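You operate a simulated robot arm through the tools that you are given. There is no shell and no other tool. Be economical: measure what you need, move in short steps, check, and stop when the job is done.

The job below is to be done with a simulated robot arm. You get a single attempt, and the scene is never put back.

JOB
Put things in order on the front bench top. At the end: the silver spacer puck from the front bench top stands on top of the grey can; the black bolt stands where the yellow dauber stood; the blue rubber block from the front bench top stands on top of the brown stock carton; the yellow dauber stands where the blue rubber block stood; whatever was shut is shut again. Leave all else as you found it, and nothing knocked over.

Only the result counts: the job must be done as asked and must still hold three seconds after the hand-in. Knocking over, shifting, dropping, spilling or breaking anything else fails it.

ROBOT AND FRAMES
A 6-joint arm with a two-finger parallel gripper, fixed in place. Base frame: the origin is at the foot of the arm, x ahead of it, y to its left, z up; the work surface is at about z = 0.9. Lengths are in m, angles in rad, forces in N, time in s.
With the tool pointing down near the work surface it reaches from about 0.36 to 0.76 m from the base axis. Its first joint turns from -1.152 to 1.152 rad. Payload 2.45 kg.
Tool frame: the origin (TCP) lies between the finger pads and is the grasp point; the fingertips stand 0.024 m ahead of it; z points along the fingers, y is the line along which they close. Largest opening 0.068 m; finger width 0.017, thickness 0.01; the body of the gripper, 0.04 by 0.07 m, starts 0.041 m behind the TCP.
Orientation is told as [roll, pitch, yaw] about the base's x, y, z axes, in that order, counted from this pose: with the fingers straight down and closing along the base's y, the tool's x points along the base's -x, its y along +y and its z along -z.

CONTROLS
- The arm moves only by the tool nudge_tool. Its argument "plan" is a list of rows, each a list of 7 numbers: the turn, a rotation vector about the tool's x, y, z in rad, then the shift along the tool's x, y, z in cm, then the opening, from 0 (shut) to 1 (fully open). In form: [[rx, ry, rz, dx, dy, dz, jaw], ...]. A call has 1 to 8 rows; each row is the pose to reach, as a shift and turn from the pose commanded when the call began, along the tool's axes at that moment. Each row takes 0.2 s and may step no farther than 0.05 m and 0.15 rad from the row before; otherwise, or with a gripper value out of range, the whole call is refused. A pose out of reach is approached as far as the arm can. The call stops where the force on the tool passes 40 N (or 10 N more than at its start, if that is more) or the arm is blocked; 0.2 s more then pass. Each finger travels about 0.108 m/s and halts on what it meets, pressing with about 23 N; the grip force reading is that of the motor and also rises with nothing between the fingers. The clock runs only during rows and for 0.2 s after the last one: add rows that repeat a pose to give the fingers time. The reply holds the time, the measured pose of the TCP, the force on the tool along the base axes, the opening and the grip force, in the units named above and with some noise, with the torque about the TCP (base axes, N m) and any sound that the robot's microphone picked up, and new pictures: "pictures" is both (left out), scene, wrist or none.
- Cameras (640 x 400 px; columns grow to the right, rows downward): "scene" is fixed at [0.1503, 0.4223, 1.4461]; the picture's right is [-0.80, -0.60, 0.00], its down [-0.42, 0.56, -0.72] and it looks along [0.43, -0.57, -0.70] (base axes); focal length 271 px, centre (320, 200). "wrist" rides on the gripper at [0.084, 0.011, -0.075] in the tool frame; the picture's right is [-0.13, 0.99, 0.00], its down [-0.60, -0.08, -0.79] and it looks along [-0.79, -0.10, 0.61] (tool axes); focal length 251 px, centre (320, 200). There is no depth. A picture from a camera that has moved, and an enlarged one, comes with that camera's place and axes in the base frame and with its lens. The place of the scene camera against the robot may be out by one fixed shift of up to 0.018 m in any direction.
- close_up(camera, box): a new picture of the part [left, top, right, bottom] of that camera's present view, enlarged. The clock stands still meanwhile.
- hand_in(): hands the job in; it is judged then, once.

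Work in short steps. Places have to be worked out from the pictures, the camera data and where the tool is seen: move nearer, look again, correct. Check each grasp and each placing, and mend what went wrong. You have 120 turns and 200 pictures in all, those below and enlarged ones among them. Open the gripper and draw the arm clear of the work before you hand the job in, unless the task says otherwise; then end with one line.

The tools are called after "Request:" as a command line: name --pt "numbers of a row" for each row, then --argument value for the rest, lists and objects as JSON in quotes. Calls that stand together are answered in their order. nudge_tool: Moves the arm, as the interface text tells. Its arguments: {"type":"object","properties":{"plan":{"type":"array"},"pictures":{"type":"string","enum":["both","scene","wrist","none"]}},"required":["plan"]} The other tools are called the same way: close_up (camera, box) takes an enlarged picture of a part of a camera's view; hand_in () hands the job in.

At the start:

```text
clock: 0.0
tool_pos: [0.3946, -0.1636, 1.2074]
tool_rot: [0.0, 0.0, 0.001]
wrist_force: [-0.1, 1.0, -0.2]
moment: [0.01, -0.01, 0.01]
gripper_width: 0.0679
grasp_force: 0.1
```

scene: 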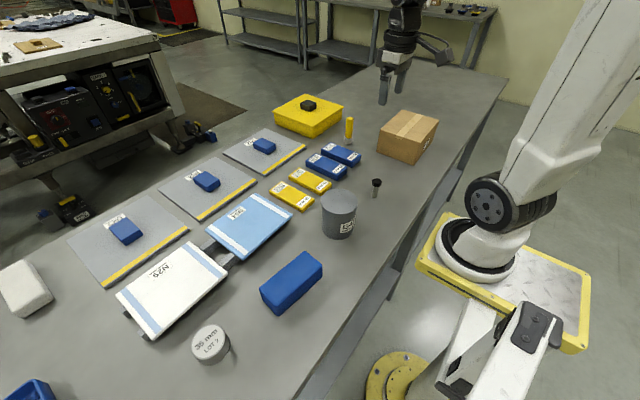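
wrist: 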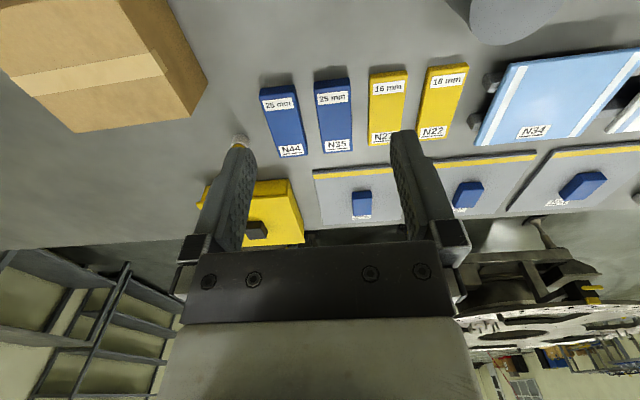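

I'll start with enlarged views of the work objects to identify them and measure their outlines.

Request:
close_up --camera "scene" --box '[260, 80, 460, 205]'

Request:
close_up --camera "scene" --box '[170, 170, 410, 380]'

Request:
close_up --camera "scene" --box '[0, 130, 240, 400]'

```text
3.20 times, centred on (360, 142) of scene
camera zoom: at [0.1503, 0.4223, 1.4461], right [-0.8, -0.6, 0.0], down [-0.42, 0.56, -0.72], along [0.43, -0.57, -0.7], focal length 866 px, centre (192, 384)
```

zoom: 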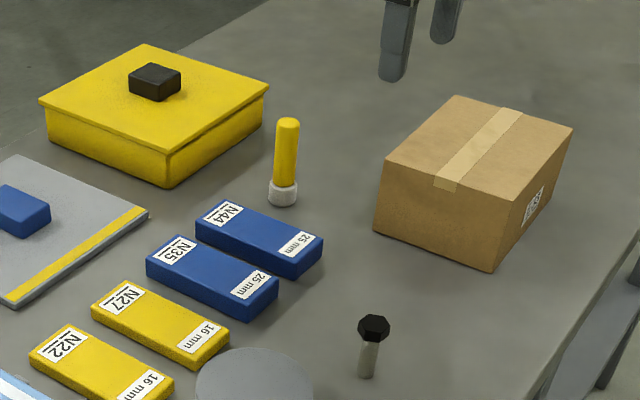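

```text
1.90 times, centred on (290, 275) of scene
camera zoom: at [0.1503, 0.4223, 1.4461], right [-0.8, -0.6, 0.0], down [-0.42, 0.56, -0.72], along [0.43, -0.57, -0.7], focal length 515 px, centre (377, 57)
```

zoom: 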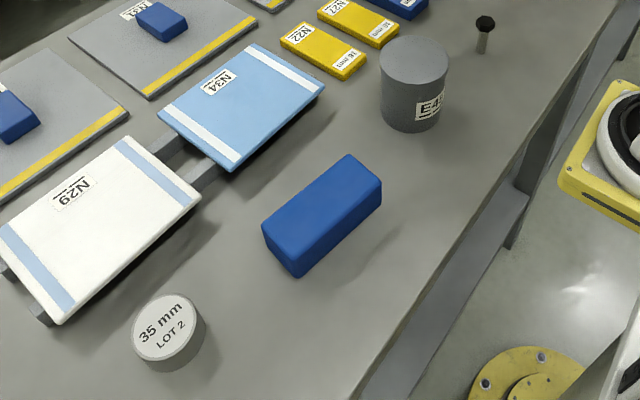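

```text
1.48 times, centred on (120, 265) of scene
camera zoom: at [0.1503, 0.4223, 1.4461], right [-0.8, -0.6, 0.0], down [-0.42, 0.56, -0.72], along [0.43, -0.57, -0.7], focal length 401 px, centre (616, 104)
```

zoom: 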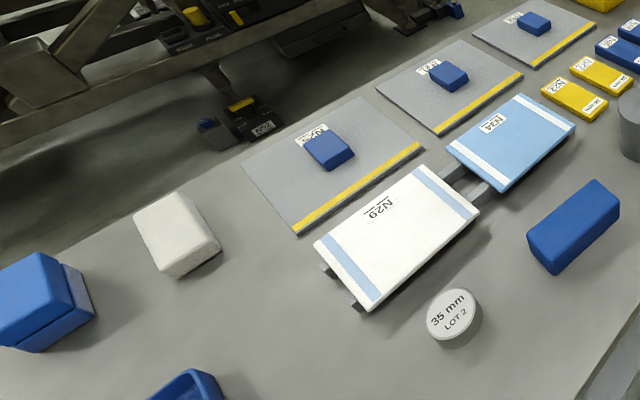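

The work objects are identifiable. First estimates: puck at about (0.405, 0.41), block (0.37, 0.23), can (0.39, 0.03), bolt (0.37, -0.13), dauber (0.59, -0.34), carton (0.42, -0.45). Next I move over the block with the wrist camera to refine these.

Request:
nudge_tool --pt "0 0 0 0 4.9 0 1" --pt "0 0 0 0 9.8 0 1" --pt "0 0 0 0 14.7 1 1" --pt "0 0 0 0 19.6 2 1" --pt "0 0 0 0 24.5 3 1" --pt "0 0 0 0 29.4 3.5 1" --pt "0 0 0 0 34.3 4 1" --pt "0 0 0 0 39.2 4.5 1" --pictures "wrist"

```text
clock: 1.8
tool_pos: [0.3975, 0.2296, 1.1592]
tool_rot: [0.0, -0.001, -0.001]
wrist_force: [0.6, 0.0, -0.1]
moment: [0.0, -0.01, -0.01]
gripper_width: 0.0678
grasp_force: 0.0
camera wrist: at [0.313, 0.2407, 1.2336], right [0.13, 0.99, 0.0], down [0.6, -0.08, 0.79], along [0.79, -0.1, -0.61], focal length 251 px, centre (320, 200)
```

wrist: 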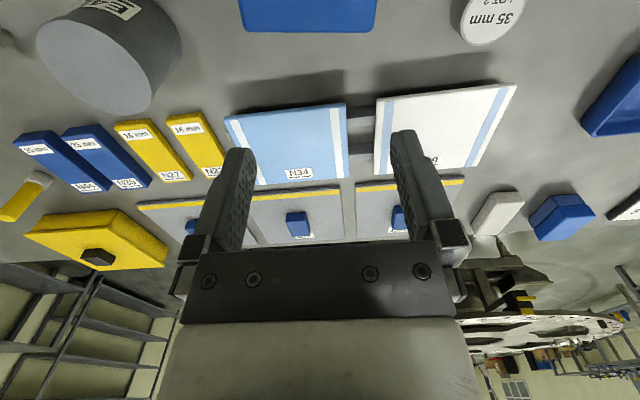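

The block's long side runs along y and the puck lies to the upper right. I move above the puck, lower.

Request:
nudge_tool --pt "0 0 0 0 4.5 1 1" --pt "0 0 0 0 9 2 1" --pt "0 0 0 0 13.5 4 1" --pt "0 0 0 0 17 6 1" --pt "0 0 0 0 17 8 1" --pt "0 0 0 0 17 8 1" --pictures "both"

```text
clock: 3.2
tool_pos: [0.3968, 0.3977, 1.0817]
tool_rot: [0.0, 0.0, 0.001]
wrist_force: [-1.1, -0.2, 0.6]
moment: [0.0, -0.01, -0.01]
gripper_width: 0.0679
grasp_force: 0.0
camera wrist: at [0.3128, 0.4091, 1.1561], right [0.13, 0.99, 0.0], down [0.6, -0.08, 0.79], along [0.79, -0.1, -0.61], focal length 251 px, centre (320, 200)
```

scene: 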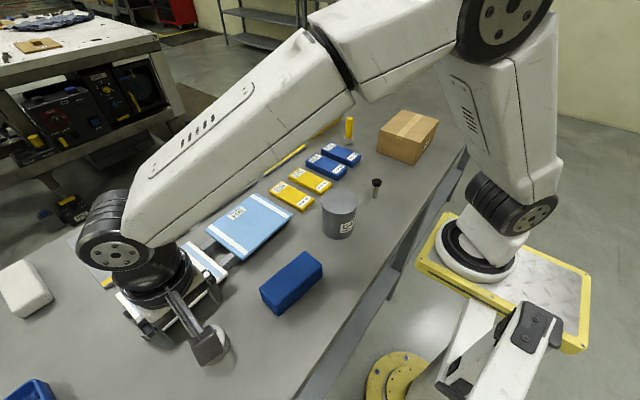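
wrist: 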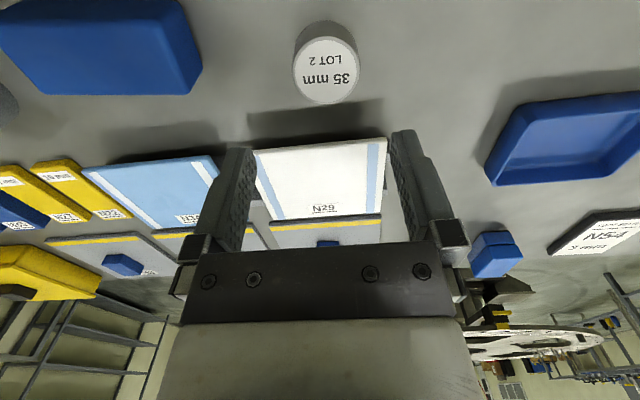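

Puck top ellipse: centre about (0.418, 0.4015), diameter about 56 mm, top about z 0.933. I align above it and look again before descending.

Request:
nudge_tool --pt "0 0 0 -2.1 0.4 4 1" --pt "0 0 0 -2.1 0.4 8 1" --pt "0 0 0 -2.1 0.4 10 1" --pt "0 0 0 -2.1 0.4 10 1" --pictures "wrist"

```text
clock: 4.2
tool_pos: [0.4164, 0.404, 0.984]
tool_rot: [0.0, 0.0, 0.001]
wrist_force: [-0.6, 0.3, 0.5]
moment: [0.01, 0.0, 0.01]
gripper_width: 0.0682
grasp_force: 0.0
camera wrist: at [0.3323, 0.4154, 1.0572], right [0.13, 0.99, 0.0], down [0.6, -0.08, 0.79], along [0.79, -0.1, -0.61], focal length 251 px, centre (320, 200)
```

wrist: 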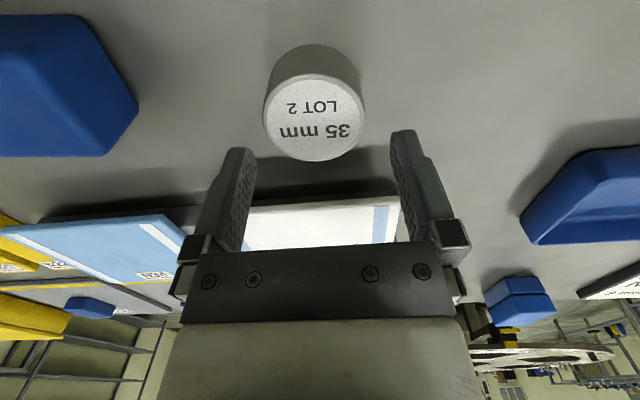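

Centre reads (0.415, 0.4017); I correct y by -2 mm and descend to about z 0.931, then close.

Request:
nudge_tool --pt "0 0 0 0 -0.2 2.5 1" --pt "0 0 0 0 -0.2 4.5 1" --pt "0 0 0 0 -0.2 5.1 1" --pt "0 0 0 0 -0.2 5.1 1" --pt "0 0 0 0 -0.2 5.1 0.6" --pt "0 0 0 0 -0.2 5.1 0.6" --pt "0 0 0 0 -0.2 5.1 0.6" --pictures "wrist"

```text
clock: 5.8
tool_pos: [0.417, 0.4017, 0.9333]
tool_rot: [0.001, 0.001, 0.0]
wrist_force: [0.5, -0.8, 0.4]
moment: [-0.03, 0.02, -0.02]
gripper_width: 0.0594
grasp_force: 22.7
camera wrist: at [0.3334, 0.4133, 1.0055], right [0.13, 0.99, 0.0], down [0.6, -0.08, 0.79], along [0.79, -0.1, -0.61], focal length 251 px, centre (320, 200)
```

wrist: 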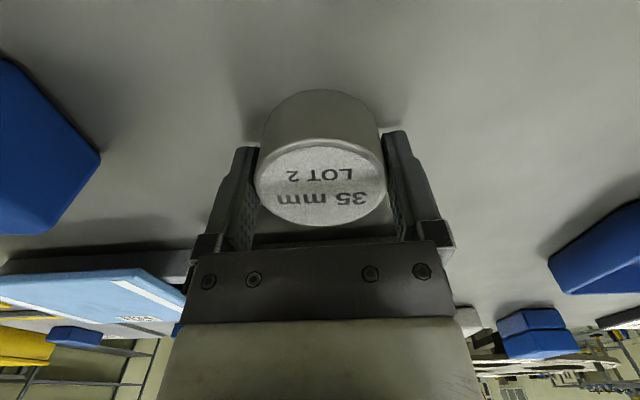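

The grip holds at 59 mm with 22.7 N, and the puck's bottom is about 33 mm below the TCP. I lift, move toward the can, and stop short to view it.

Request:
nudge_tool --pt "0 0 0 0 0 -2 0.6" --pt "0 0 0 0 0 -6 0.6" --pt "0 0 0 0 0 -11 0.6" --pt "0 0 0 0.5 -4 -14 0.6" --pt "0 0 0 1 -9 -17 0.6" --pt "0 0 0 1.5 -14 -19 0.6" --pt "0 0 0 2 -19 -19 0.6" --pt "0 0 0 2 -23 -19 0.6" --pictures "none"

Request:
nudge_tool --pt "0 0 0 0 -3 0 0.6" --pt "0 0 0 0 -3 0 0.6" --pictures "both"

```text
refused: row 4 steps farther than a row can; nothing moved
```

```text
clock: 6.4
tool_pos: [0.4182, 0.3708, 0.9328]
tool_rot: [-0.001, -0.001, 0.001]
wrist_force: [0.2, 0.7, -0.4]
moment: [0.03, 0.02, 0.04]
gripper_width: 0.0594
grasp_force: 23.0
camera wrist: at [0.3339, 0.3822, 1.0057], right [0.13, 0.99, 0.0], down [0.6, -0.08, 0.79], along [0.79, -0.1, -0.61], focal length 251 px, centre (320, 200)
```

scene: 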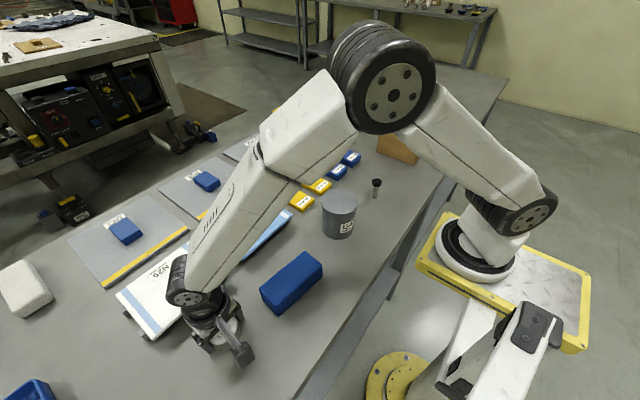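
wrist: 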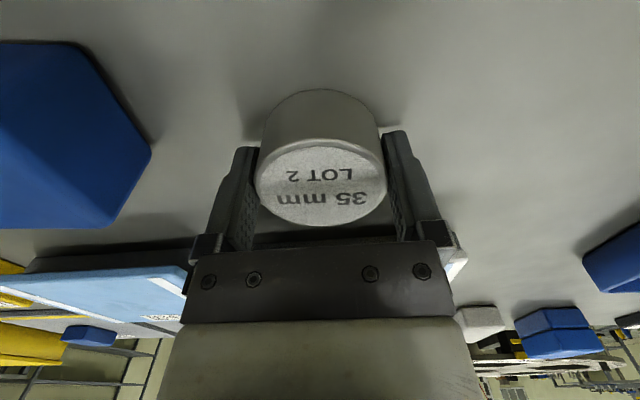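

The first row list was refused for a step over 5 cm, and I had wrongly sent the second call along with it. It slid the held puck 3 cm along the bench with no contact, so nothing was harmed. Dependent moves go one at a time from here; now I lift straight up and move over.

Request:
nudge_tool --pt "0 0 0 0 0 -3 0.6" --pt "0 0 0 0 0 -7.5 0.6" --pt "0 0 0 0 0 -12 0.6" --pt "0 0 0 0.5 0 -16.5 0.6" --pt "0 0 0 1 -4 -19 0.6" --pt "0 0 0 1.5 -8.9 -19 0.6" --pt "0 0 0 2 -13.8 -19 0.6" --pt "0 0 0 2 -18.5 -19 0.6" --pictures "wrist"

```text
clock: 8.2
tool_pos: [0.3984, 0.1859, 1.123]
tool_rot: [0.002, -0.001, 0.001]
wrist_force: [-0.7, -0.3, -2.3]
moment: [0.0, 0.01, 0.03]
gripper_width: 0.0592
grasp_force: 23.3
camera wrist: at [0.3145, 0.1974, 1.1972], right [0.13, 0.99, 0.0], down [0.6, -0.08, 0.79], along [0.79, -0.1, -0.61], focal length 251 px, centre (320, 200)
```

wrist: 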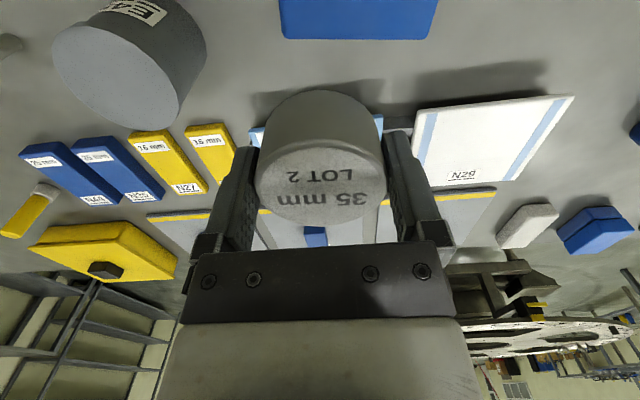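

The can's top is about z 0.987 at roughly (0.39, 0.02). I move nearer to refine that before placing.

Request:
nudge_tool --pt "0 0 0 0 -4 0 0.6" --pt "0 0 0 0 -7 2 0.6" --pt "0 0 0 0 -8.5 4 0.6" --pt "0 0 0 0 -8.5 4 0.6" --pictures "wrist"

```text
clock: 9.2
tool_pos: [0.3979, 0.1016, 1.0825]
tool_rot: [0.0, -0.001, 0.0]
wrist_force: [-0.4, 0.0, -3.3]
moment: [-0.05, 0.03, -0.01]
gripper_width: 0.0592
grasp_force: 23.2
camera wrist: at [0.3138, 0.1127, 1.1559], right [0.13, 0.99, 0.0], down [0.6, -0.08, 0.79], along [0.79, -0.1, -0.61], focal length 251 px, centre (320, 200)
```

wrist: 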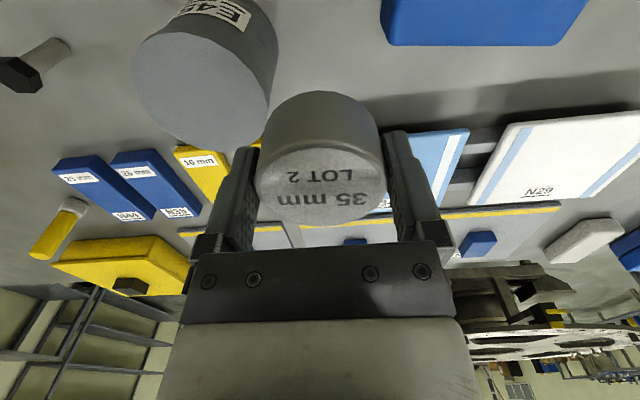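

I take a mirrored view from the other side of the can, so that errors in its height cancel.

Request:
nudge_tool --pt "0 0 0 0 -4 0 0.6" --pt "0 0 0 0 -8 0 0.6" --pt "0 0 0 0 -12 0 0.6" --pt "0 0 0 0 -16 0 0.6" --pt "0 0 0 0 -16 0 0.6" --pictures "wrist"

```text
clock: 10.4
tool_pos: [0.3973, -0.0619, 1.0814]
tool_rot: [0.001, -0.002, -0.001]
wrist_force: [-0.6, -0.2, -2.6]
moment: [0.02, 0.02, 0.01]
gripper_width: 0.0592
grasp_force: 23.5
camera wrist: at [0.3137, -0.0506, 1.155], right [0.13, 0.99, 0.0], down [0.6, -0.08, 0.79], along [0.79, -0.1, -0.61], focal length 251 px, centre (320, 200)
```

wrist: 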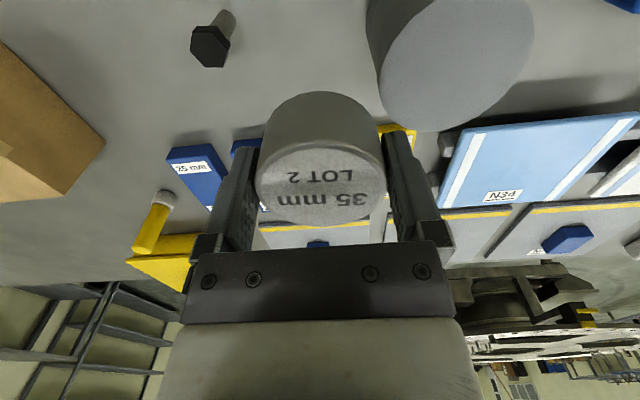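

Triangulated: can top centre about (0.393, 0.023, 0.996). I move over it and lower to about 1 cm above contact.

Request:
nudge_tool --pt "0 0 0 0.2 4.5 0 0.6" --pt "0 0 0 0.2 8.5 0 0.6" --pt "0 0 0 0.2 8.5 2.5 0.6" --pt "0 0 0 0.2 8.5 4.2 0.6" --pt "0 0 0 0.2 8.5 4.2 0.6" --pictures "both"

```text
clock: 11.6
tool_pos: [0.3951, 0.0265, 1.039]
tool_rot: [0.001, -0.001, 0.0]
wrist_force: [0.4, 0.1, -2.3]
moment: [0.02, 0.01, 0.02]
gripper_width: 0.0592
grasp_force: 23.3
camera wrist: at [0.3118, 0.0378, 1.1131], right [0.13, 0.99, 0.0], down [0.6, -0.08, 0.79], along [0.79, -0.1, -0.61], focal length 251 px, centre (320, 200)
```

scene: 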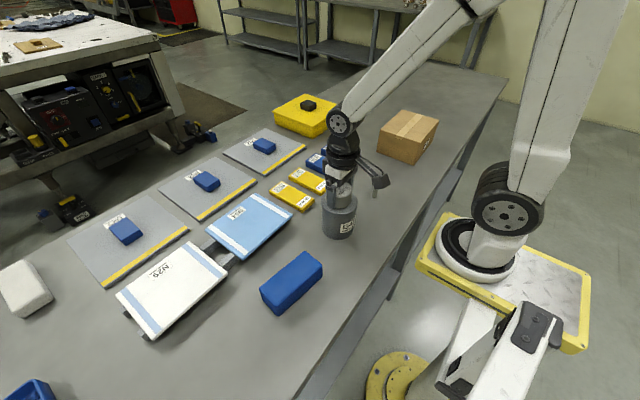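
wrist: 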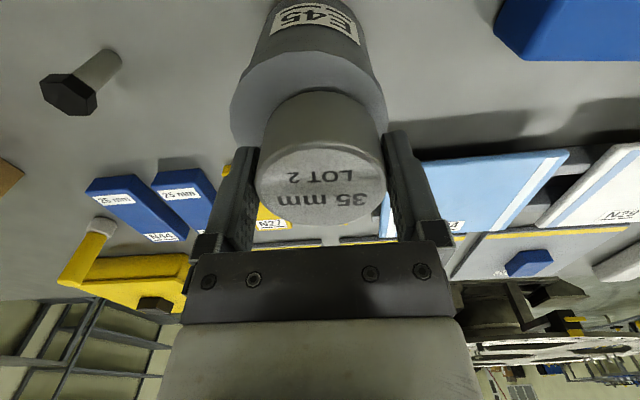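

Can centre y reads about 0.022, so I shift y -4 mm, then lower in small steps watching the force.

Request:
nudge_tool --pt "0 0 0 0 -0.4 0 0.6" --pt "0 0 0 0 -0.4 0.4 0.6" --pt "0 0 0 0 -0.4 0.8 0.6" --pt "0 0 0 0 -0.4 0.8 0.6" --pictures "wrist"

```text
clock: 12.6
tool_pos: [0.3957, 0.0209, 1.0317]
tool_rot: [-0.001, 0.001, 0.0]
wrist_force: [-0.3, 0.0, -2.6]
moment: [0.02, 0.03, 0.0]
gripper_width: 0.0588
grasp_force: 22.6
camera wrist: at [0.3112, 0.0329, 1.1056], right [0.13, 0.99, 0.0], down [0.6, -0.08, 0.79], along [0.79, -0.1, -0.61], focal length 251 px, centre (320, 200)
```

wrist: 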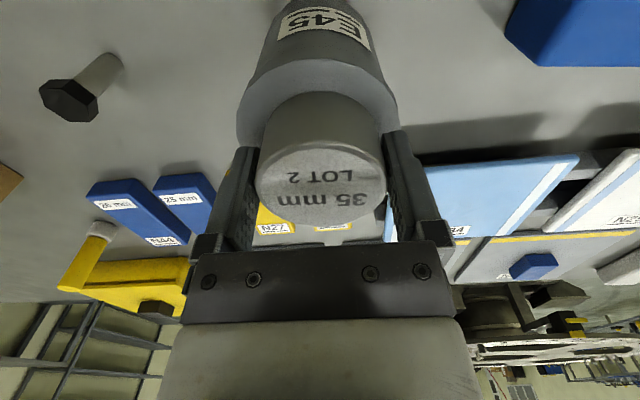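

Centred (can edges 237 to 398, puck at 320). Still no contact, so I lower further in 1 mm steps.

Request:
nudge_tool --pt "0 0 0 0 0.1 0.15 0.6" --pt "0 0 0 0 0.1 0.3 0.6" --pt "0 0 0 0 0.1 0.3 0.6" --pictures "none"

```text
clock: 13.4
tool_pos: [0.3963, 0.0219, 1.0308]
tool_rot: [0.001, -0.005, 0.0]
wrist_force: [1.0, -7.0, 18.9]
moment: [-0.17, -0.11, 0.07]
gripper_width: 0.0594
grasp_force: 23.4
```

Contact (about 20 N at z 1.0308). I relieve slightly, open, and rise straight up.

Request:
nudge_tool --pt "0 0 0 0 0 -0.15 0.6" --pt "0 0 0 0 0 -0.15 1" --pt "0 0 0 0 0 -0.15 1" --pt "0 0 0 0 0 -0.15 1" --pt "0 0 0 0 0 -2 1" --pt "0 0 0 0 0 -5 1" --pt "0 0 0 0 0 -8 1" --pt "0 0 0 0 0 -8 1" --pictures "both"

```text
clock: 15.2
tool_pos: [0.3945, 0.0242, 1.1088]
tool_rot: [0.001, -0.001, -0.001]
wrist_force: [-0.4, 0.1, 0.1]
moment: [0.01, -0.02, -0.02]
gripper_width: 0.0681
grasp_force: 0.1
camera wrist: at [0.3115, 0.0347, 1.1819], right [0.13, 0.99, 0.0], down [0.6, -0.08, 0.79], along [0.79, -0.1, -0.61], focal length 251 px, centre (320, 200)
```

scene: 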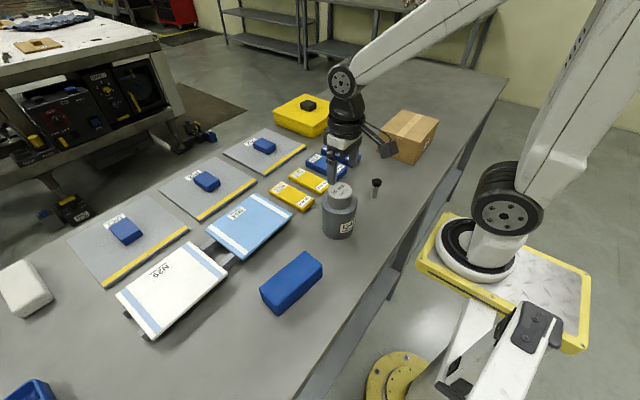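
wrist: 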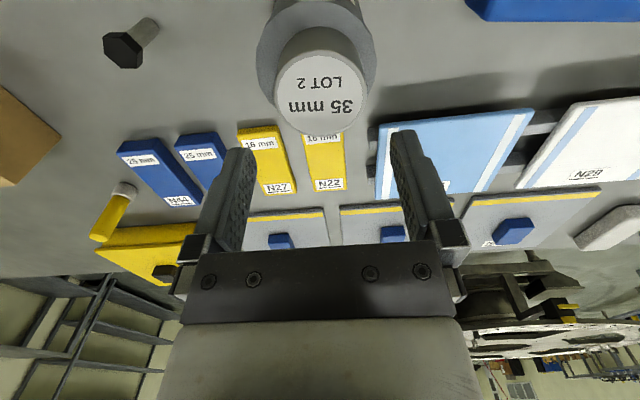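

The puck stands centred on the can. Next is the block: it is long along y, so I turn the tool 90° while moving over it.

Request:
nudge_tool --pt "0 0 0.149 0 3.4 0 1" --pt "0 0 0.298 0 6.8 0 1" --pt "0 0 0.447 0 10.2 0 1" --pt "0 0 0.596 0 13.6 0 1" --pt "0 0 0.745 0 17 0 1" --pt "0 0 0.894 0 20.4 0 1" --pt "0 0 1.043 0 23.8 0 1" --pt "0 0 1.192 0 27 0 1" --pictures "none"

```text
clock: 17.0
tool_pos: [0.3939, 0.2936, 1.1088]
tool_rot: [0.0, 0.002, -1.194]
wrist_force: [0.1, 0.1, -0.7]
moment: [-0.01, 0.05, -0.01]
gripper_width: 0.0679
grasp_force: 0.1
```

Now I finish the rotation to a yaw of -1.571.

Request:
nudge_tool --pt "0 0 0.14 0 0 0 1" --pt "0 0 0.27 0 0 0 1" --pt "0 0 0.379 0 0 0 1" --pt "0 0 0.379 0 0 0 1" --pictures "wrist"

```text
clock: 18.0
tool_pos: [0.395, 0.2931, 1.1087]
tool_rot: [-0.002, -0.001, -1.573]
wrist_force: [-0.2, -0.1, 1.0]
moment: [0.02, -0.03, 0.03]
gripper_width: 0.0682
grasp_force: 0.1
camera wrist: at [0.406, 0.3781, 1.1824], right [0.99, -0.13, 0.0], down [-0.08, -0.6, 0.79], along [-0.1, -0.79, -0.61], focal length 251 px, centre (320, 200)
```

wrist: 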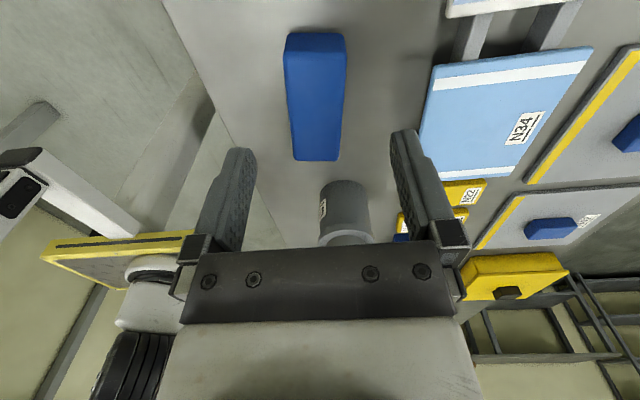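

The block is in clear view; I enlarge it to read its corners.

Request:
close_up --camera "wrist" --box '[240, 20, 400, 170]'

```text
2.67 times, centred on (320, 95) of wrist
camera zoom: at [0.406, 0.3781, 1.1824], right [0.99, -0.13, 0.0], down [-0.08, -0.6, 0.79], along [-0.1, -0.79, -0.61], focal length 670 px, centre (320, 480)
```

zoom: 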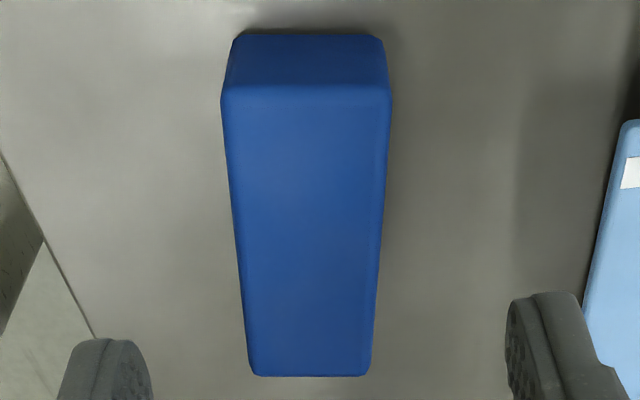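

The block is rotated about -0.127 rad from the y axis: centre about (0.382, 0.218), 128 x 56 mm, top about z 0.946. I align over it and stop above.

Request:
nudge_tool --pt "0 0 0.127 -4 -0.7 2 1" --pt "0 0 0.127 -7.5 -1.3 5 1" --pt "0 0 0.127 -7.5 -1.3 9 1" --pt "0 0 0.127 -7.5 -1.3 11.9 1" --pt "0 0 0.127 -7.5 -1.3 11.9 1" --pictures "wrist"

```text
clock: 19.2
tool_pos: [0.3817, 0.2192, 0.9891]
tool_rot: [0.001, 0.001, -1.698]
wrist_force: [0.9, 0.0, -0.6]
moment: [0.03, 0.03, 0.01]
gripper_width: 0.0678
grasp_force: 0.1
camera wrist: at [0.4042, 0.3007, 1.0642], right [0.97, -0.25, 0.0], down [-0.15, -0.59, 0.79], along [-0.2, -0.77, -0.61], focal length 251 px, centre (320, 200)
```

wrist: 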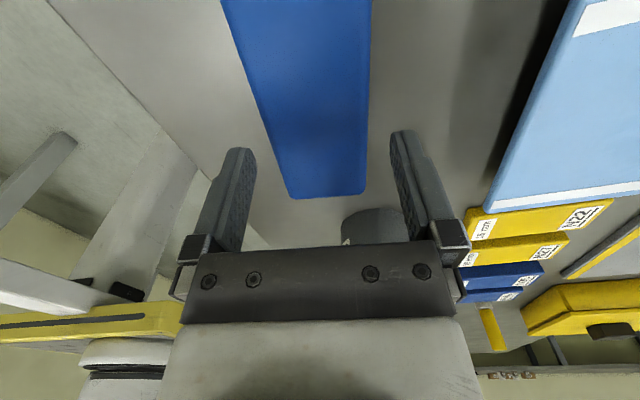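

The block is centred and aligned between the fingers. I descend to z 0.931 and close.

Request:
nudge_tool --pt "0 0 0 0 0 3 1" --pt "0 0 0 0 0 5 1" --pt "0 0 0 0 0 5.8 1" --pt "0 0 0 0 0 5.8 1" --pt "0 0 0 0 0 5.8 0.6" --pt "0 0 0 0 0 5.8 0.6" --pt "0 0 0 0 0 5.8 0.6" --pictures "wrist"

```text
clock: 20.8
tool_pos: [0.3814, 0.2173, 0.9315]
tool_rot: [-0.001, 0.001, -1.701]
wrist_force: [-2.6, 0.1, 0.5]
moment: [-0.16, 0.1, -0.11]
gripper_width: 0.058
grasp_force: 23.3
camera wrist: at [0.4037, 0.3001, 1.0054], right [0.97, -0.26, 0.0], down [-0.15, -0.59, 0.79], along [-0.2, -0.77, -0.61], focal length 251 px, centre (320, 200)
```

wrist: 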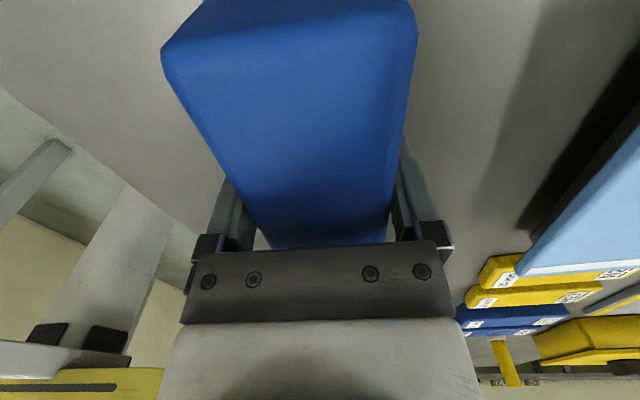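

Gripped at 58 mm. I lift 20 cm, then travel toward the carton above the can.

Request:
nudge_tool --pt "0 0 0 0 0 -3 0.6" --pt "0 0 0 0 0 -7.5 0.6" --pt "0 0 0 0 0 -12 0.6" --pt "0 0 0 0 0 -16.5 0.6" --pt "0 0 0 0 0 -20 0.6" --pt "0 0 0 -4.5 0.8 -21 0.6" --pt "0 0 0 -9 1.6 -21 0.6" --pt "0 0 0 -13.5 2.4 -21 0.6" --pictures "scene"

```text
clock: 22.6
tool_pos: [0.385, 0.0825, 1.1439]
tool_rot: [-0.001, -0.001, -1.699]
wrist_force: [-0.1, -0.5, -4.8]
moment: [0.01, 0.0, -0.01]
gripper_width: 0.0579
grasp_force: 23.3
```

scene: 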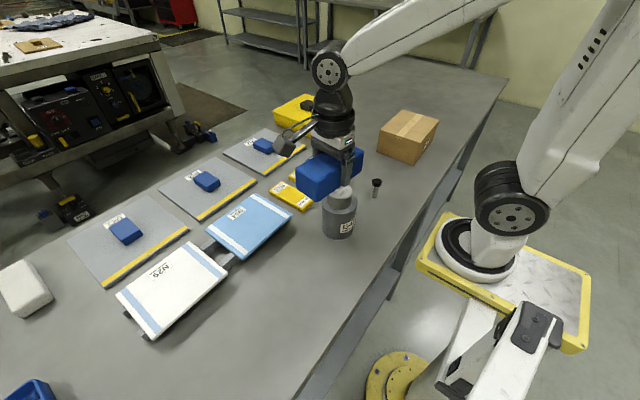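

The block is held well. I continue toward the carton and stop about 20 cm short to look.

Request:
nudge_tool --pt "0 0 0 -4.1 0.8 0 0.6" --pt "0 0 0 -8.2 1.6 0 0.6" --pt "0 0 0 -12.3 2.4 0 0.6" --pt "0 0 0 -16.4 3.2 0 0.6" --pt "0 0 0 -20.5 4 0 0.6" --pt "0 0 0 -24.6 4.8 0 0.6" --pt "0 0 0 -28.6 5.6 0 0.6" --pt "0 0 0 -28.6 5.6 0 0.6" --pictures "wrist"

```text
clock: 24.4
tool_pos: [0.4092, -0.2107, 1.1415]
tool_rot: [0.0, 0.0, -1.699]
wrist_force: [0.8, -0.9, -4.6]
moment: [0.01, 0.01, -0.02]
gripper_width: 0.058
grasp_force: 22.7
camera wrist: at [0.4305, -0.1282, 1.2149], right [0.97, -0.25, 0.0], down [-0.15, -0.59, 0.79], along [-0.2, -0.77, -0.61], focal length 251 px, centre (320, 200)
```

wrist: 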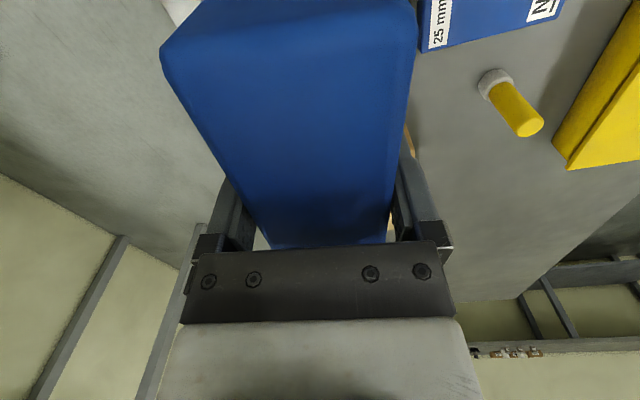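

From the scene corners, checked against the first wrist picture (carton base corner at 0.483, -0.349), the carton spans x 0.349 to 0.482 and y -0.349 to -0.527, with its top at about z 0.987. I move over its centre (0.416, -0.439), straightening the yaw.

Request:
nudge_tool --pt "0 0 0 -4.5 0.7 0 0.6" --pt "0 0 0 -9 1.4 0 0.6" --pt "0 0 -0.06 -13.5 2.1 0 0.6" --pt "0 0 -0.128 -18 2.8 1 0.6" --pt "0 0 -0.128 -22.5 3.6 3 0.6" --pt "0 0 -0.128 -22.5 3.6 6 0.6" --pt "0 0 -0.128 -22.5 3.6 7.5 0.6" --pt "0 0 -0.128 -22.5 3.6 7.5 0.6" --pictures "both"

```text
clock: 26.2
tool_pos: [0.4126, -0.4359, 1.0672]
tool_rot: [0.001, 0.0, -1.572]
wrist_force: [0.4, -0.4, -3.8]
moment: [-0.04, 0.0, -0.01]
gripper_width: 0.0579
grasp_force: 23.0
camera wrist: at [0.4245, -0.352, 1.1409], right [0.99, -0.13, 0.0], down [-0.08, -0.6, 0.79], along [-0.1, -0.79, -0.61], focal length 251 px, centre (320, 200)
```

scene: 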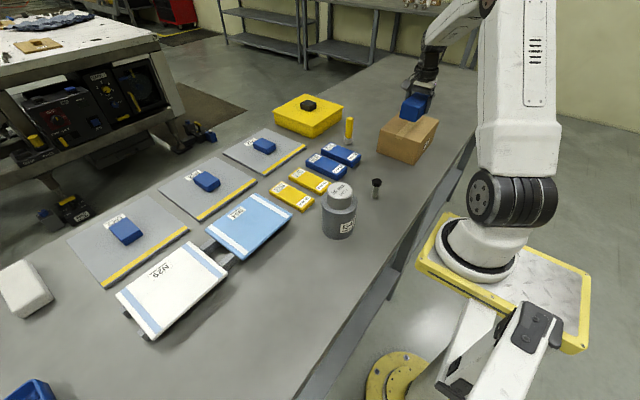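
wrist: 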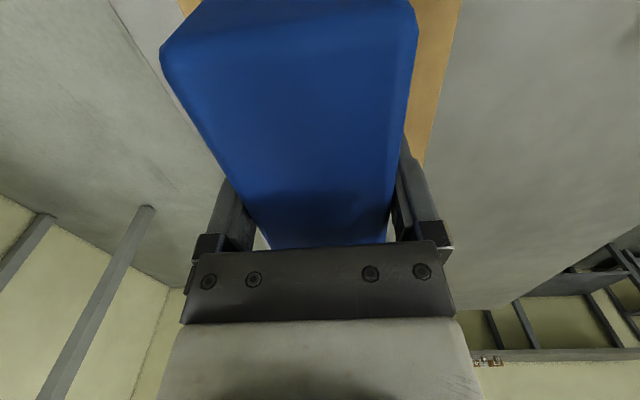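

The visible edges put the carton centre at x about 0.42. I shift 6 mm and lower toward contact, expected at TCP z of about 1.018.

Request:
nudge_tool --pt "0 0 0 0 0.6 1.5 0.6" --pt "0 0 0 0 0.6 3 0.6" --pt "0 0 0 0 0.6 3.6 0.6" --pt "0 0 0 0 0.6 4 0.6" --pt "0 0 0 0 0.6 4 0.6" --pictures "scene"

Request:
close_up --camera "scene" --box '[350, 60, 470, 180]'

```text
clock: 27.4
tool_pos: [0.4178, -0.4368, 1.0261]
tool_rot: [-0.001, -0.001, -1.57]
wrist_force: [0.5, 0.1, -3.3]
moment: [-0.02, 0.0, -0.03]
gripper_width: 0.0579
grasp_force: 22.7
```

scene: 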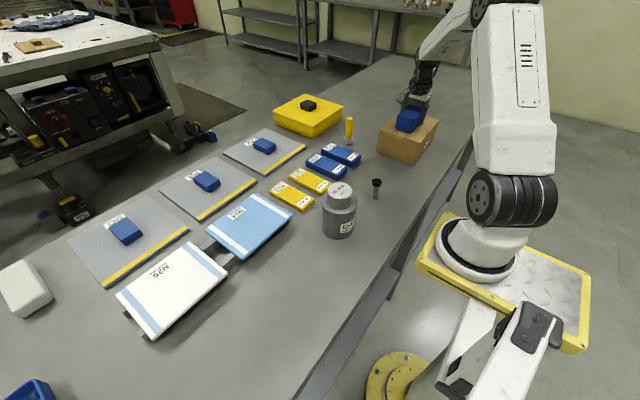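

```text
3.33 times, centred on (410, 120) of scene
camera zoom: at [0.1503, 0.4222, 1.4461], right [-0.8, -0.6, 0.0], down [-0.42, 0.56, -0.72], along [0.43, -0.57, -0.7], focal length 902 px, centre (20, 467)
```

zoom: 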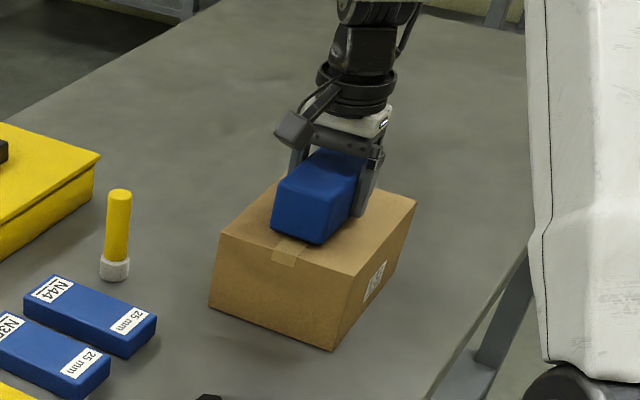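

Well centred over the carton. Lowering the last bit in small steps.

Request:
nudge_tool --pt "0 0 0 0 0 0.2 0.6" --pt "0 0 0 0 0 0.4 0.6" --pt "0 0 0 0 0 0.6 0.6" --pt "0 0 0 0 0 0.6 0.6" --pictures "none"

```text
clock: 28.4
tool_pos: [0.4209, -0.4386, 1.0203]
tool_rot: [0.0, 0.002, -1.57]
wrist_force: [-7.3, 6.3, 15.1]
moment: [0.5, 0.3, -0.12]
gripper_width: 0.0578
grasp_force: 23.1
```

Contact at z 1.020. I relieve slightly, open, rise and check.

Request:
nudge_tool --pt "0 0 0 0 0 -0.12 0.6" --pt "0 0 0 0 0 -0.12 1" --pt "0 0 0 0 0 -0.12 1" --pt "0 0 0 0 0 -0.12 1" --pt "0 0 0 0 0 -2 1" --pt "0 0 0 0 0 -6 1" --pt "0 0 0 0 0 -10 1" --pt "0 0 0 0 0 -10 1" --pictures "both"

```text
clock: 30.2
tool_pos: [0.4218, -0.4362, 1.1203]
tool_rot: [0.002, -0.001, -1.572]
wrist_force: [-0.7, 0.9, -0.7]
moment: [-0.04, 0.03, 0.02]
gripper_width: 0.068
grasp_force: 0.0
camera wrist: at [0.433, -0.3523, 1.1947], right [0.99, -0.13, 0.0], down [-0.08, -0.6, 0.79], along [-0.1, -0.79, -0.61], focal length 251 px, centre (320, 200)
```

scene: 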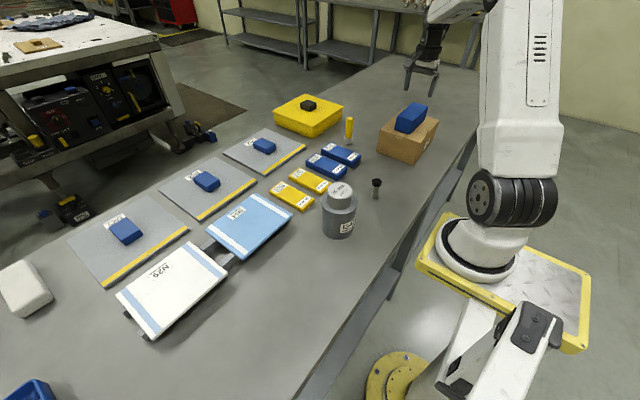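
wrist: 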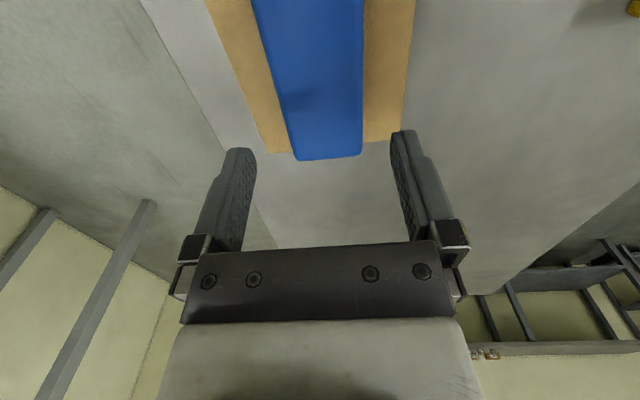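

The block lies squarely on the carton. Next is the dauber at about (0.60, -0.345); I move to view it, keeping this yaw.

Request:
nudge_tool --pt "0 0 0 2.92 3.6 0 1" --pt "0 0 0 5.84 7.2 0 1" --pt "0 0 0 8.76 10.8 0 1" --pt "0 0 0 11.7 14.4 0 1" --pt "0 0 0 14.6 18 0 1" --pt "0 0 0 14.6 18 0 1" --pictures "wrist"

Request:
close_up --camera "wrist" --box '[250, 0, 410, 160]'

```text
clock: 31.6
tool_pos: [0.6035, -0.292, 1.1194]
tool_rot: [0.002, -0.001, -1.569]
wrist_force: [0.0, -0.3, -0.3]
moment: [0.0, -0.01, 0.0]
gripper_width: 0.0681
grasp_force: 0.0
camera wrist: at [0.6143, -0.2078, 1.1941], right [0.99, -0.13, 0.0], down [-0.08, -0.6, 0.79], along [-0.1, -0.79, -0.61], focal length 251 px, centre (320, 200)
```

wrist: 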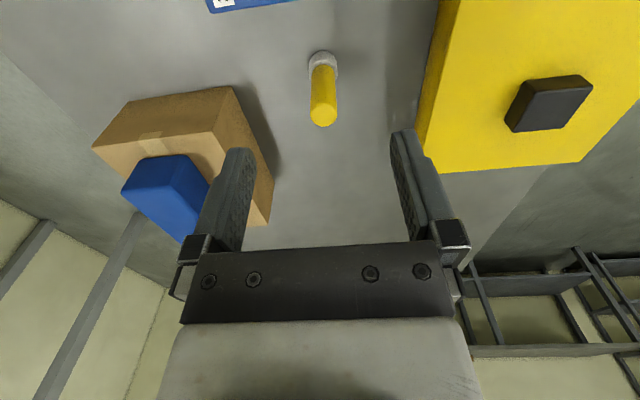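

```text
2.50 times, centred on (330, 80) of wrist
camera zoom: at [0.6143, -0.2078, 1.1941], right [0.99, -0.13, 0.0], down [-0.08, -0.6, 0.79], along [-0.1, -0.79, -0.61], focal length 629 px, centre (295, 500)
```

zoom: 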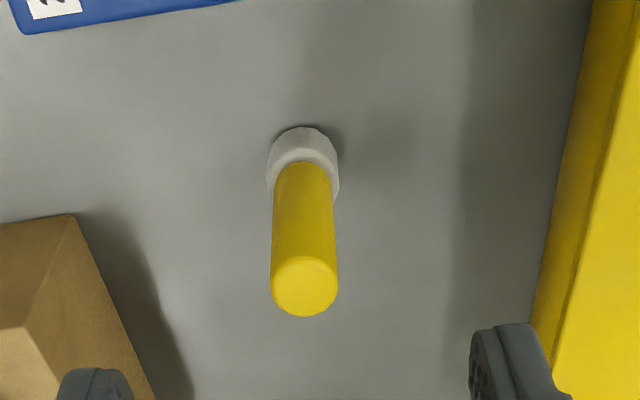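

Dauber: spot about (0.602, -0.342), white foot 31 mm wide and 25 mm high, stick 24 mm, top about z 0.994. I align and descend around the stick to TCP z of about 0.961.

Request:
nudge_tool --pt "0 0 0 -4.9 -0.15 0 1" --pt "0 0 0 -5 -0.15 4 1" --pt "0 0 0 -5 -0.15 8 1" --pt "0 0 0 -5 -0.15 8 1" --pictures "wrist"

```text
clock: 32.6
tool_pos: [0.5994, -0.3416, 1.038]
tool_rot: [-0.001, 0.0, -1.57]
wrist_force: [0.1, -1.0, 0.7]
moment: [0.0, -0.02, 0.02]
gripper_width: 0.0682
grasp_force: 0.1
camera wrist: at [0.6117, -0.2563, 1.113], right [0.99, -0.13, 0.0], down [-0.08, -0.6, 0.79], along [-0.1, -0.79, -0.61], focal length 251 px, centre (320, 200)
```

wrist: 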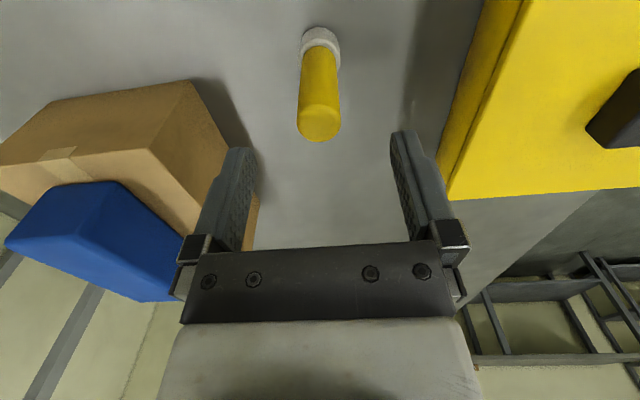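

Centred. I descend to 0.961 and close on the stick.

Request:
nudge_tool --pt "0 0 0 0 0.1 4 1" --pt "0 0 0 0 0.1 7 1" --pt "0 0 0 0 0.1 7.7 1" --pt "0 0 0 0 0.1 7.7 1" --pt "0 0 0 0 0.1 7.7 0.2" --pt "0 0 0 0 0.1 7.7 0.2" --pt "0 0 0 0 0.1 7.7 0.2" --pt "0 0 0 0 0.1 7.7 0.2" --pictures "wrist"

```text
clock: 34.4
tool_pos: [0.5988, -0.3424, 0.9633]
tool_rot: [0.0, 0.001, -1.571]
wrist_force: [-0.4, 0.4, 0.3]
moment: [0.0, -0.01, 0.03]
gripper_width: 0.0241
grasp_force: 23.3
camera wrist: at [0.6104, -0.2574, 1.0367], right [0.99, -0.13, 0.0], down [-0.08, -0.6, 0.79], along [-0.1, -0.79, -0.61], focal length 251 px, centre (320, 200)
```

wrist: 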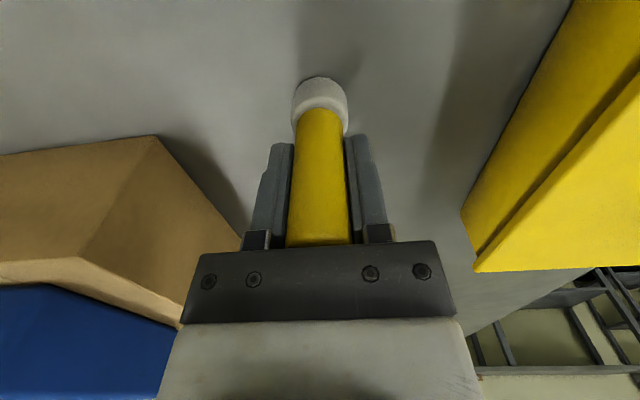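

Firm grip at 24 mm, with the dauber's foot 62.5 mm below the TCP. I lift and travel toward the block's old spot at (0.3815, 0.2175).

Request:
nudge_tool --pt "0 0 0 0 0 -3 0.2" --pt "0 0 0 0 0 -7.5 0.2" --pt "0 0 0 0 0 -12 0.2" --pt "0 0 0 0 0 -16.5 0.2" --pt "0 0 0 3 -1 -19 0.2" --pt "0 0 0 7.4 -2.8 -19 0.2" --pt "0 0 0 11.8 -4.6 -19 0.2" --pt "0 0 0 16.2 -6.4 -19 0.2" --pictures "none"

```text
clock: 36.2
tool_pos: [0.5367, -0.1787, 1.1523]
tool_rot: [0.001, 0.001, -1.572]
wrist_force: [-0.2, -0.2, -0.6]
moment: [0.0, 0.03, -0.01]
gripper_width: 0.0243
grasp_force: 23.5
```

The dauber is still held (24 mm). I continue along the same line.

Request:
nudge_tool --pt "0 0 0 4.6 -1.85 0 0.2" --pt "0 0 0 9.2 -3.7 0 0.2" --pt "0 0 0 13.8 -5.55 0 0.2" --pt "0 0 0 18.4 -7.4 0 0.2" --pt "0 0 0 23 -9.25 0 0.2" --pt "0 0 0 27.6 -11.1 0 0.2" --pt "0 0 0 32.2 -12.95 0 0.2" --pt "0 0 0 36.8 -14.8 0 0.2" --pictures "scene"

```text
clock: 38.0
tool_pos: [0.3854, 0.1884, 1.1503]
tool_rot: [0.0, -0.002, -1.573]
wrist_force: [-0.2, 0.5, 0.0]
moment: [-0.02, -0.01, -0.02]
gripper_width: 0.0242
grasp_force: 23.0
```

scene: 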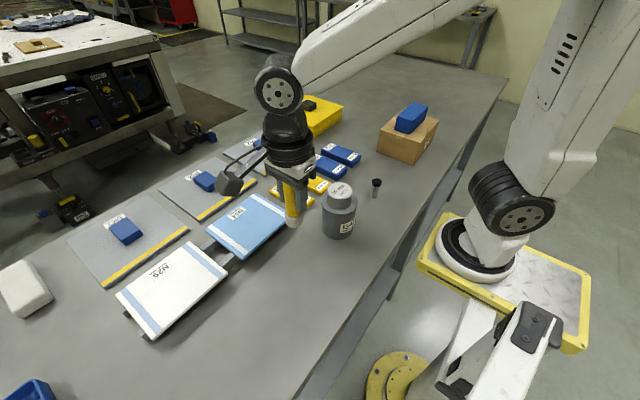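

Now I go over the spot (0.382, 0.218) and descend to about 7 mm above contact.

Request:
nudge_tool --pt "0 0 0 2.9 -0.35 2 0.2" --pt "0 0 0 2.9 -0.35 6.5 0.2" --pt "0 0 0 2.9 -0.35 11 0.2" --pt "0 0 0 2.9 -0.35 15 0.2" --pt "0 0 0 2.9 -0.35 18 0.2" --pt "0 0 0 2.9 -0.35 18 0.2" --pictures "wrist"

```text
clock: 39.4
tool_pos: [0.3837, 0.219, 0.972]
tool_rot: [0.001, 0.0, -1.571]
wrist_force: [-0.1, -0.8, -1.7]
moment: [0.0, -0.01, -0.03]
gripper_width: 0.0238
grasp_force: 23.4
camera wrist: at [0.3957, 0.3035, 1.0454], right [0.99, -0.13, 0.0], down [-0.08, -0.6, 0.79], along [-0.1, -0.79, -0.61], focal length 251 px, centre (320, 200)
```

wrist: 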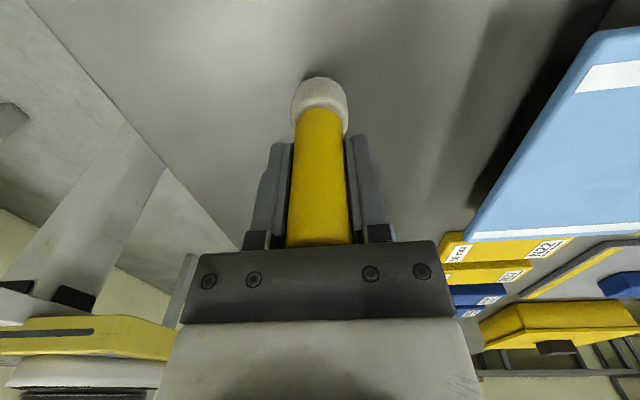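

The dauber is upright and over the spot. Lowering the last ~9 mm in small steps.

Request:
nudge_tool --pt "0 0 0 0 0 0.4 0.2" --pt "0 0 0 0 0 0.7 0.2" --pt "0 0 0 0 0 0.9 0.2" --pt "0 0 0 0 0 0.9 0.2" --pictures "none"

```text
clock: 40.4
tool_pos: [0.3852, 0.2171, 0.9645]
tool_rot: [0.0, 0.0, -1.57]
wrist_force: [0.3, -0.2, -0.5]
moment: [0.03, 0.02, -0.02]
gripper_width: 0.0243
grasp_force: 22.7
```

Request:
nudge_tool --pt "0 0 0 0 -0.1 0.1 0.2" --pt "0 0 0 0 -0.1 0.2 0.2" --pt "0 0 0 0 -0.1 0.2 0.2" --pictures "none"

```text
clock: 41.2
tool_pos: [0.3844, 0.2174, 0.9633]
tool_rot: [0.0, -0.001, -1.572]
wrist_force: [0.9, -2.5, 12.9]
moment: [-0.24, -0.02, 0.01]
gripper_width: 0.024
grasp_force: 22.5
```

Contact (about 13 N). I relieve, open and rise straight up.

Request:
nudge_tool --pt "0 0 0 0 0 -0.1 0.2" --pt "0 0 0 0 0 -0.1 0.6" --pt "0 0 0 0 0 -0.1 1" --pt "0 0 0 0 0 -0.1 1" --pt "0 0 0 0 0 -3 1" --pt "0 0 0 0 0 -7.5 1" --pt "0 0 0 0 0 -12 1" --pt "0 0 0 0 0 -16 1" --pictures "both"

```text
clock: 43.0
tool_pos: [0.3819, 0.2163, 1.1227]
tool_rot: [0.0, 0.001, -1.57]
wrist_force: [0.3, 0.1, 0.0]
moment: [0.02, 0.03, -0.02]
gripper_width: 0.0679
grasp_force: 0.1
camera wrist: at [0.3935, 0.3004, 1.1965], right [0.99, -0.13, 0.0], down [-0.08, -0.6, 0.79], along [-0.1, -0.79, -0.61], focal length 251 px, centre (320, 200)
```

scene: 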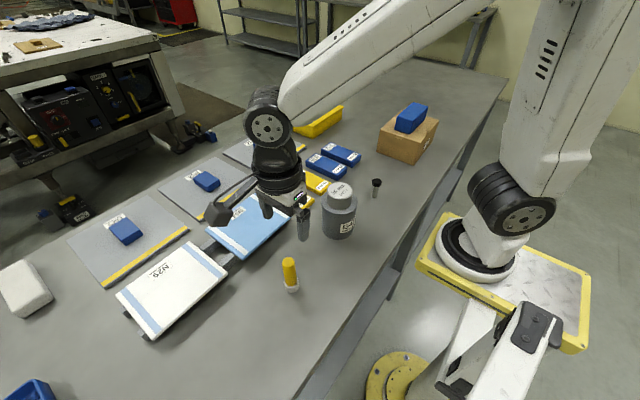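
wrist: 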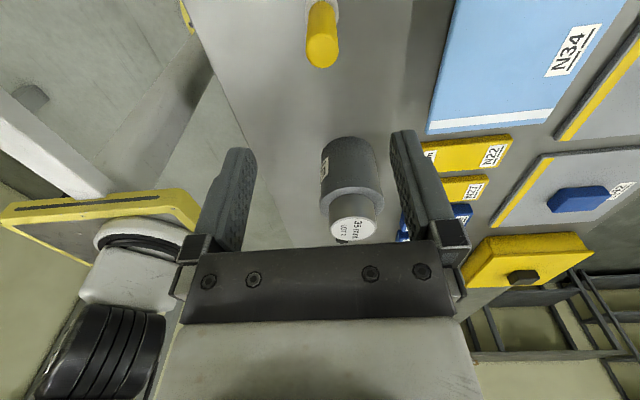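

The dauber stands on the block's old spot. Next is the bolt at about (0.375, -0.138); I travel over the can and turn back to yaw 0, so the wrist camera stays clear of the can.

Request:
nudge_tool --pt "0 0 -0.149 -4.3 0.2 -1 1" --pt "0 0 -0.298 -8.6 0.4 -1 1" --pt "0 0 -0.447 -12.9 0.6 -1 1" --pt "0 0 -0.596 -17.2 0.8 -1 1" --pt "0 0 -0.745 -21.5 0.9 -1 1" --pt "0 0 -0.894 -25.8 0.9 -1 1" --pt "0 0 -1.043 -30.1 0.9 -1 1" --pt "0 0 -1.192 -34.5 0.9 -1 1" --pictures "none"

```text
clock: 44.8
tool_pos: [0.3928, -0.1262, 1.1317]
tool_rot: [0.001, 0.0, -0.378]
wrist_force: [-0.1, 0.3, -0.5]
moment: [0.0, 0.02, -0.01]
gripper_width: 0.0682
grasp_force: 0.0
```

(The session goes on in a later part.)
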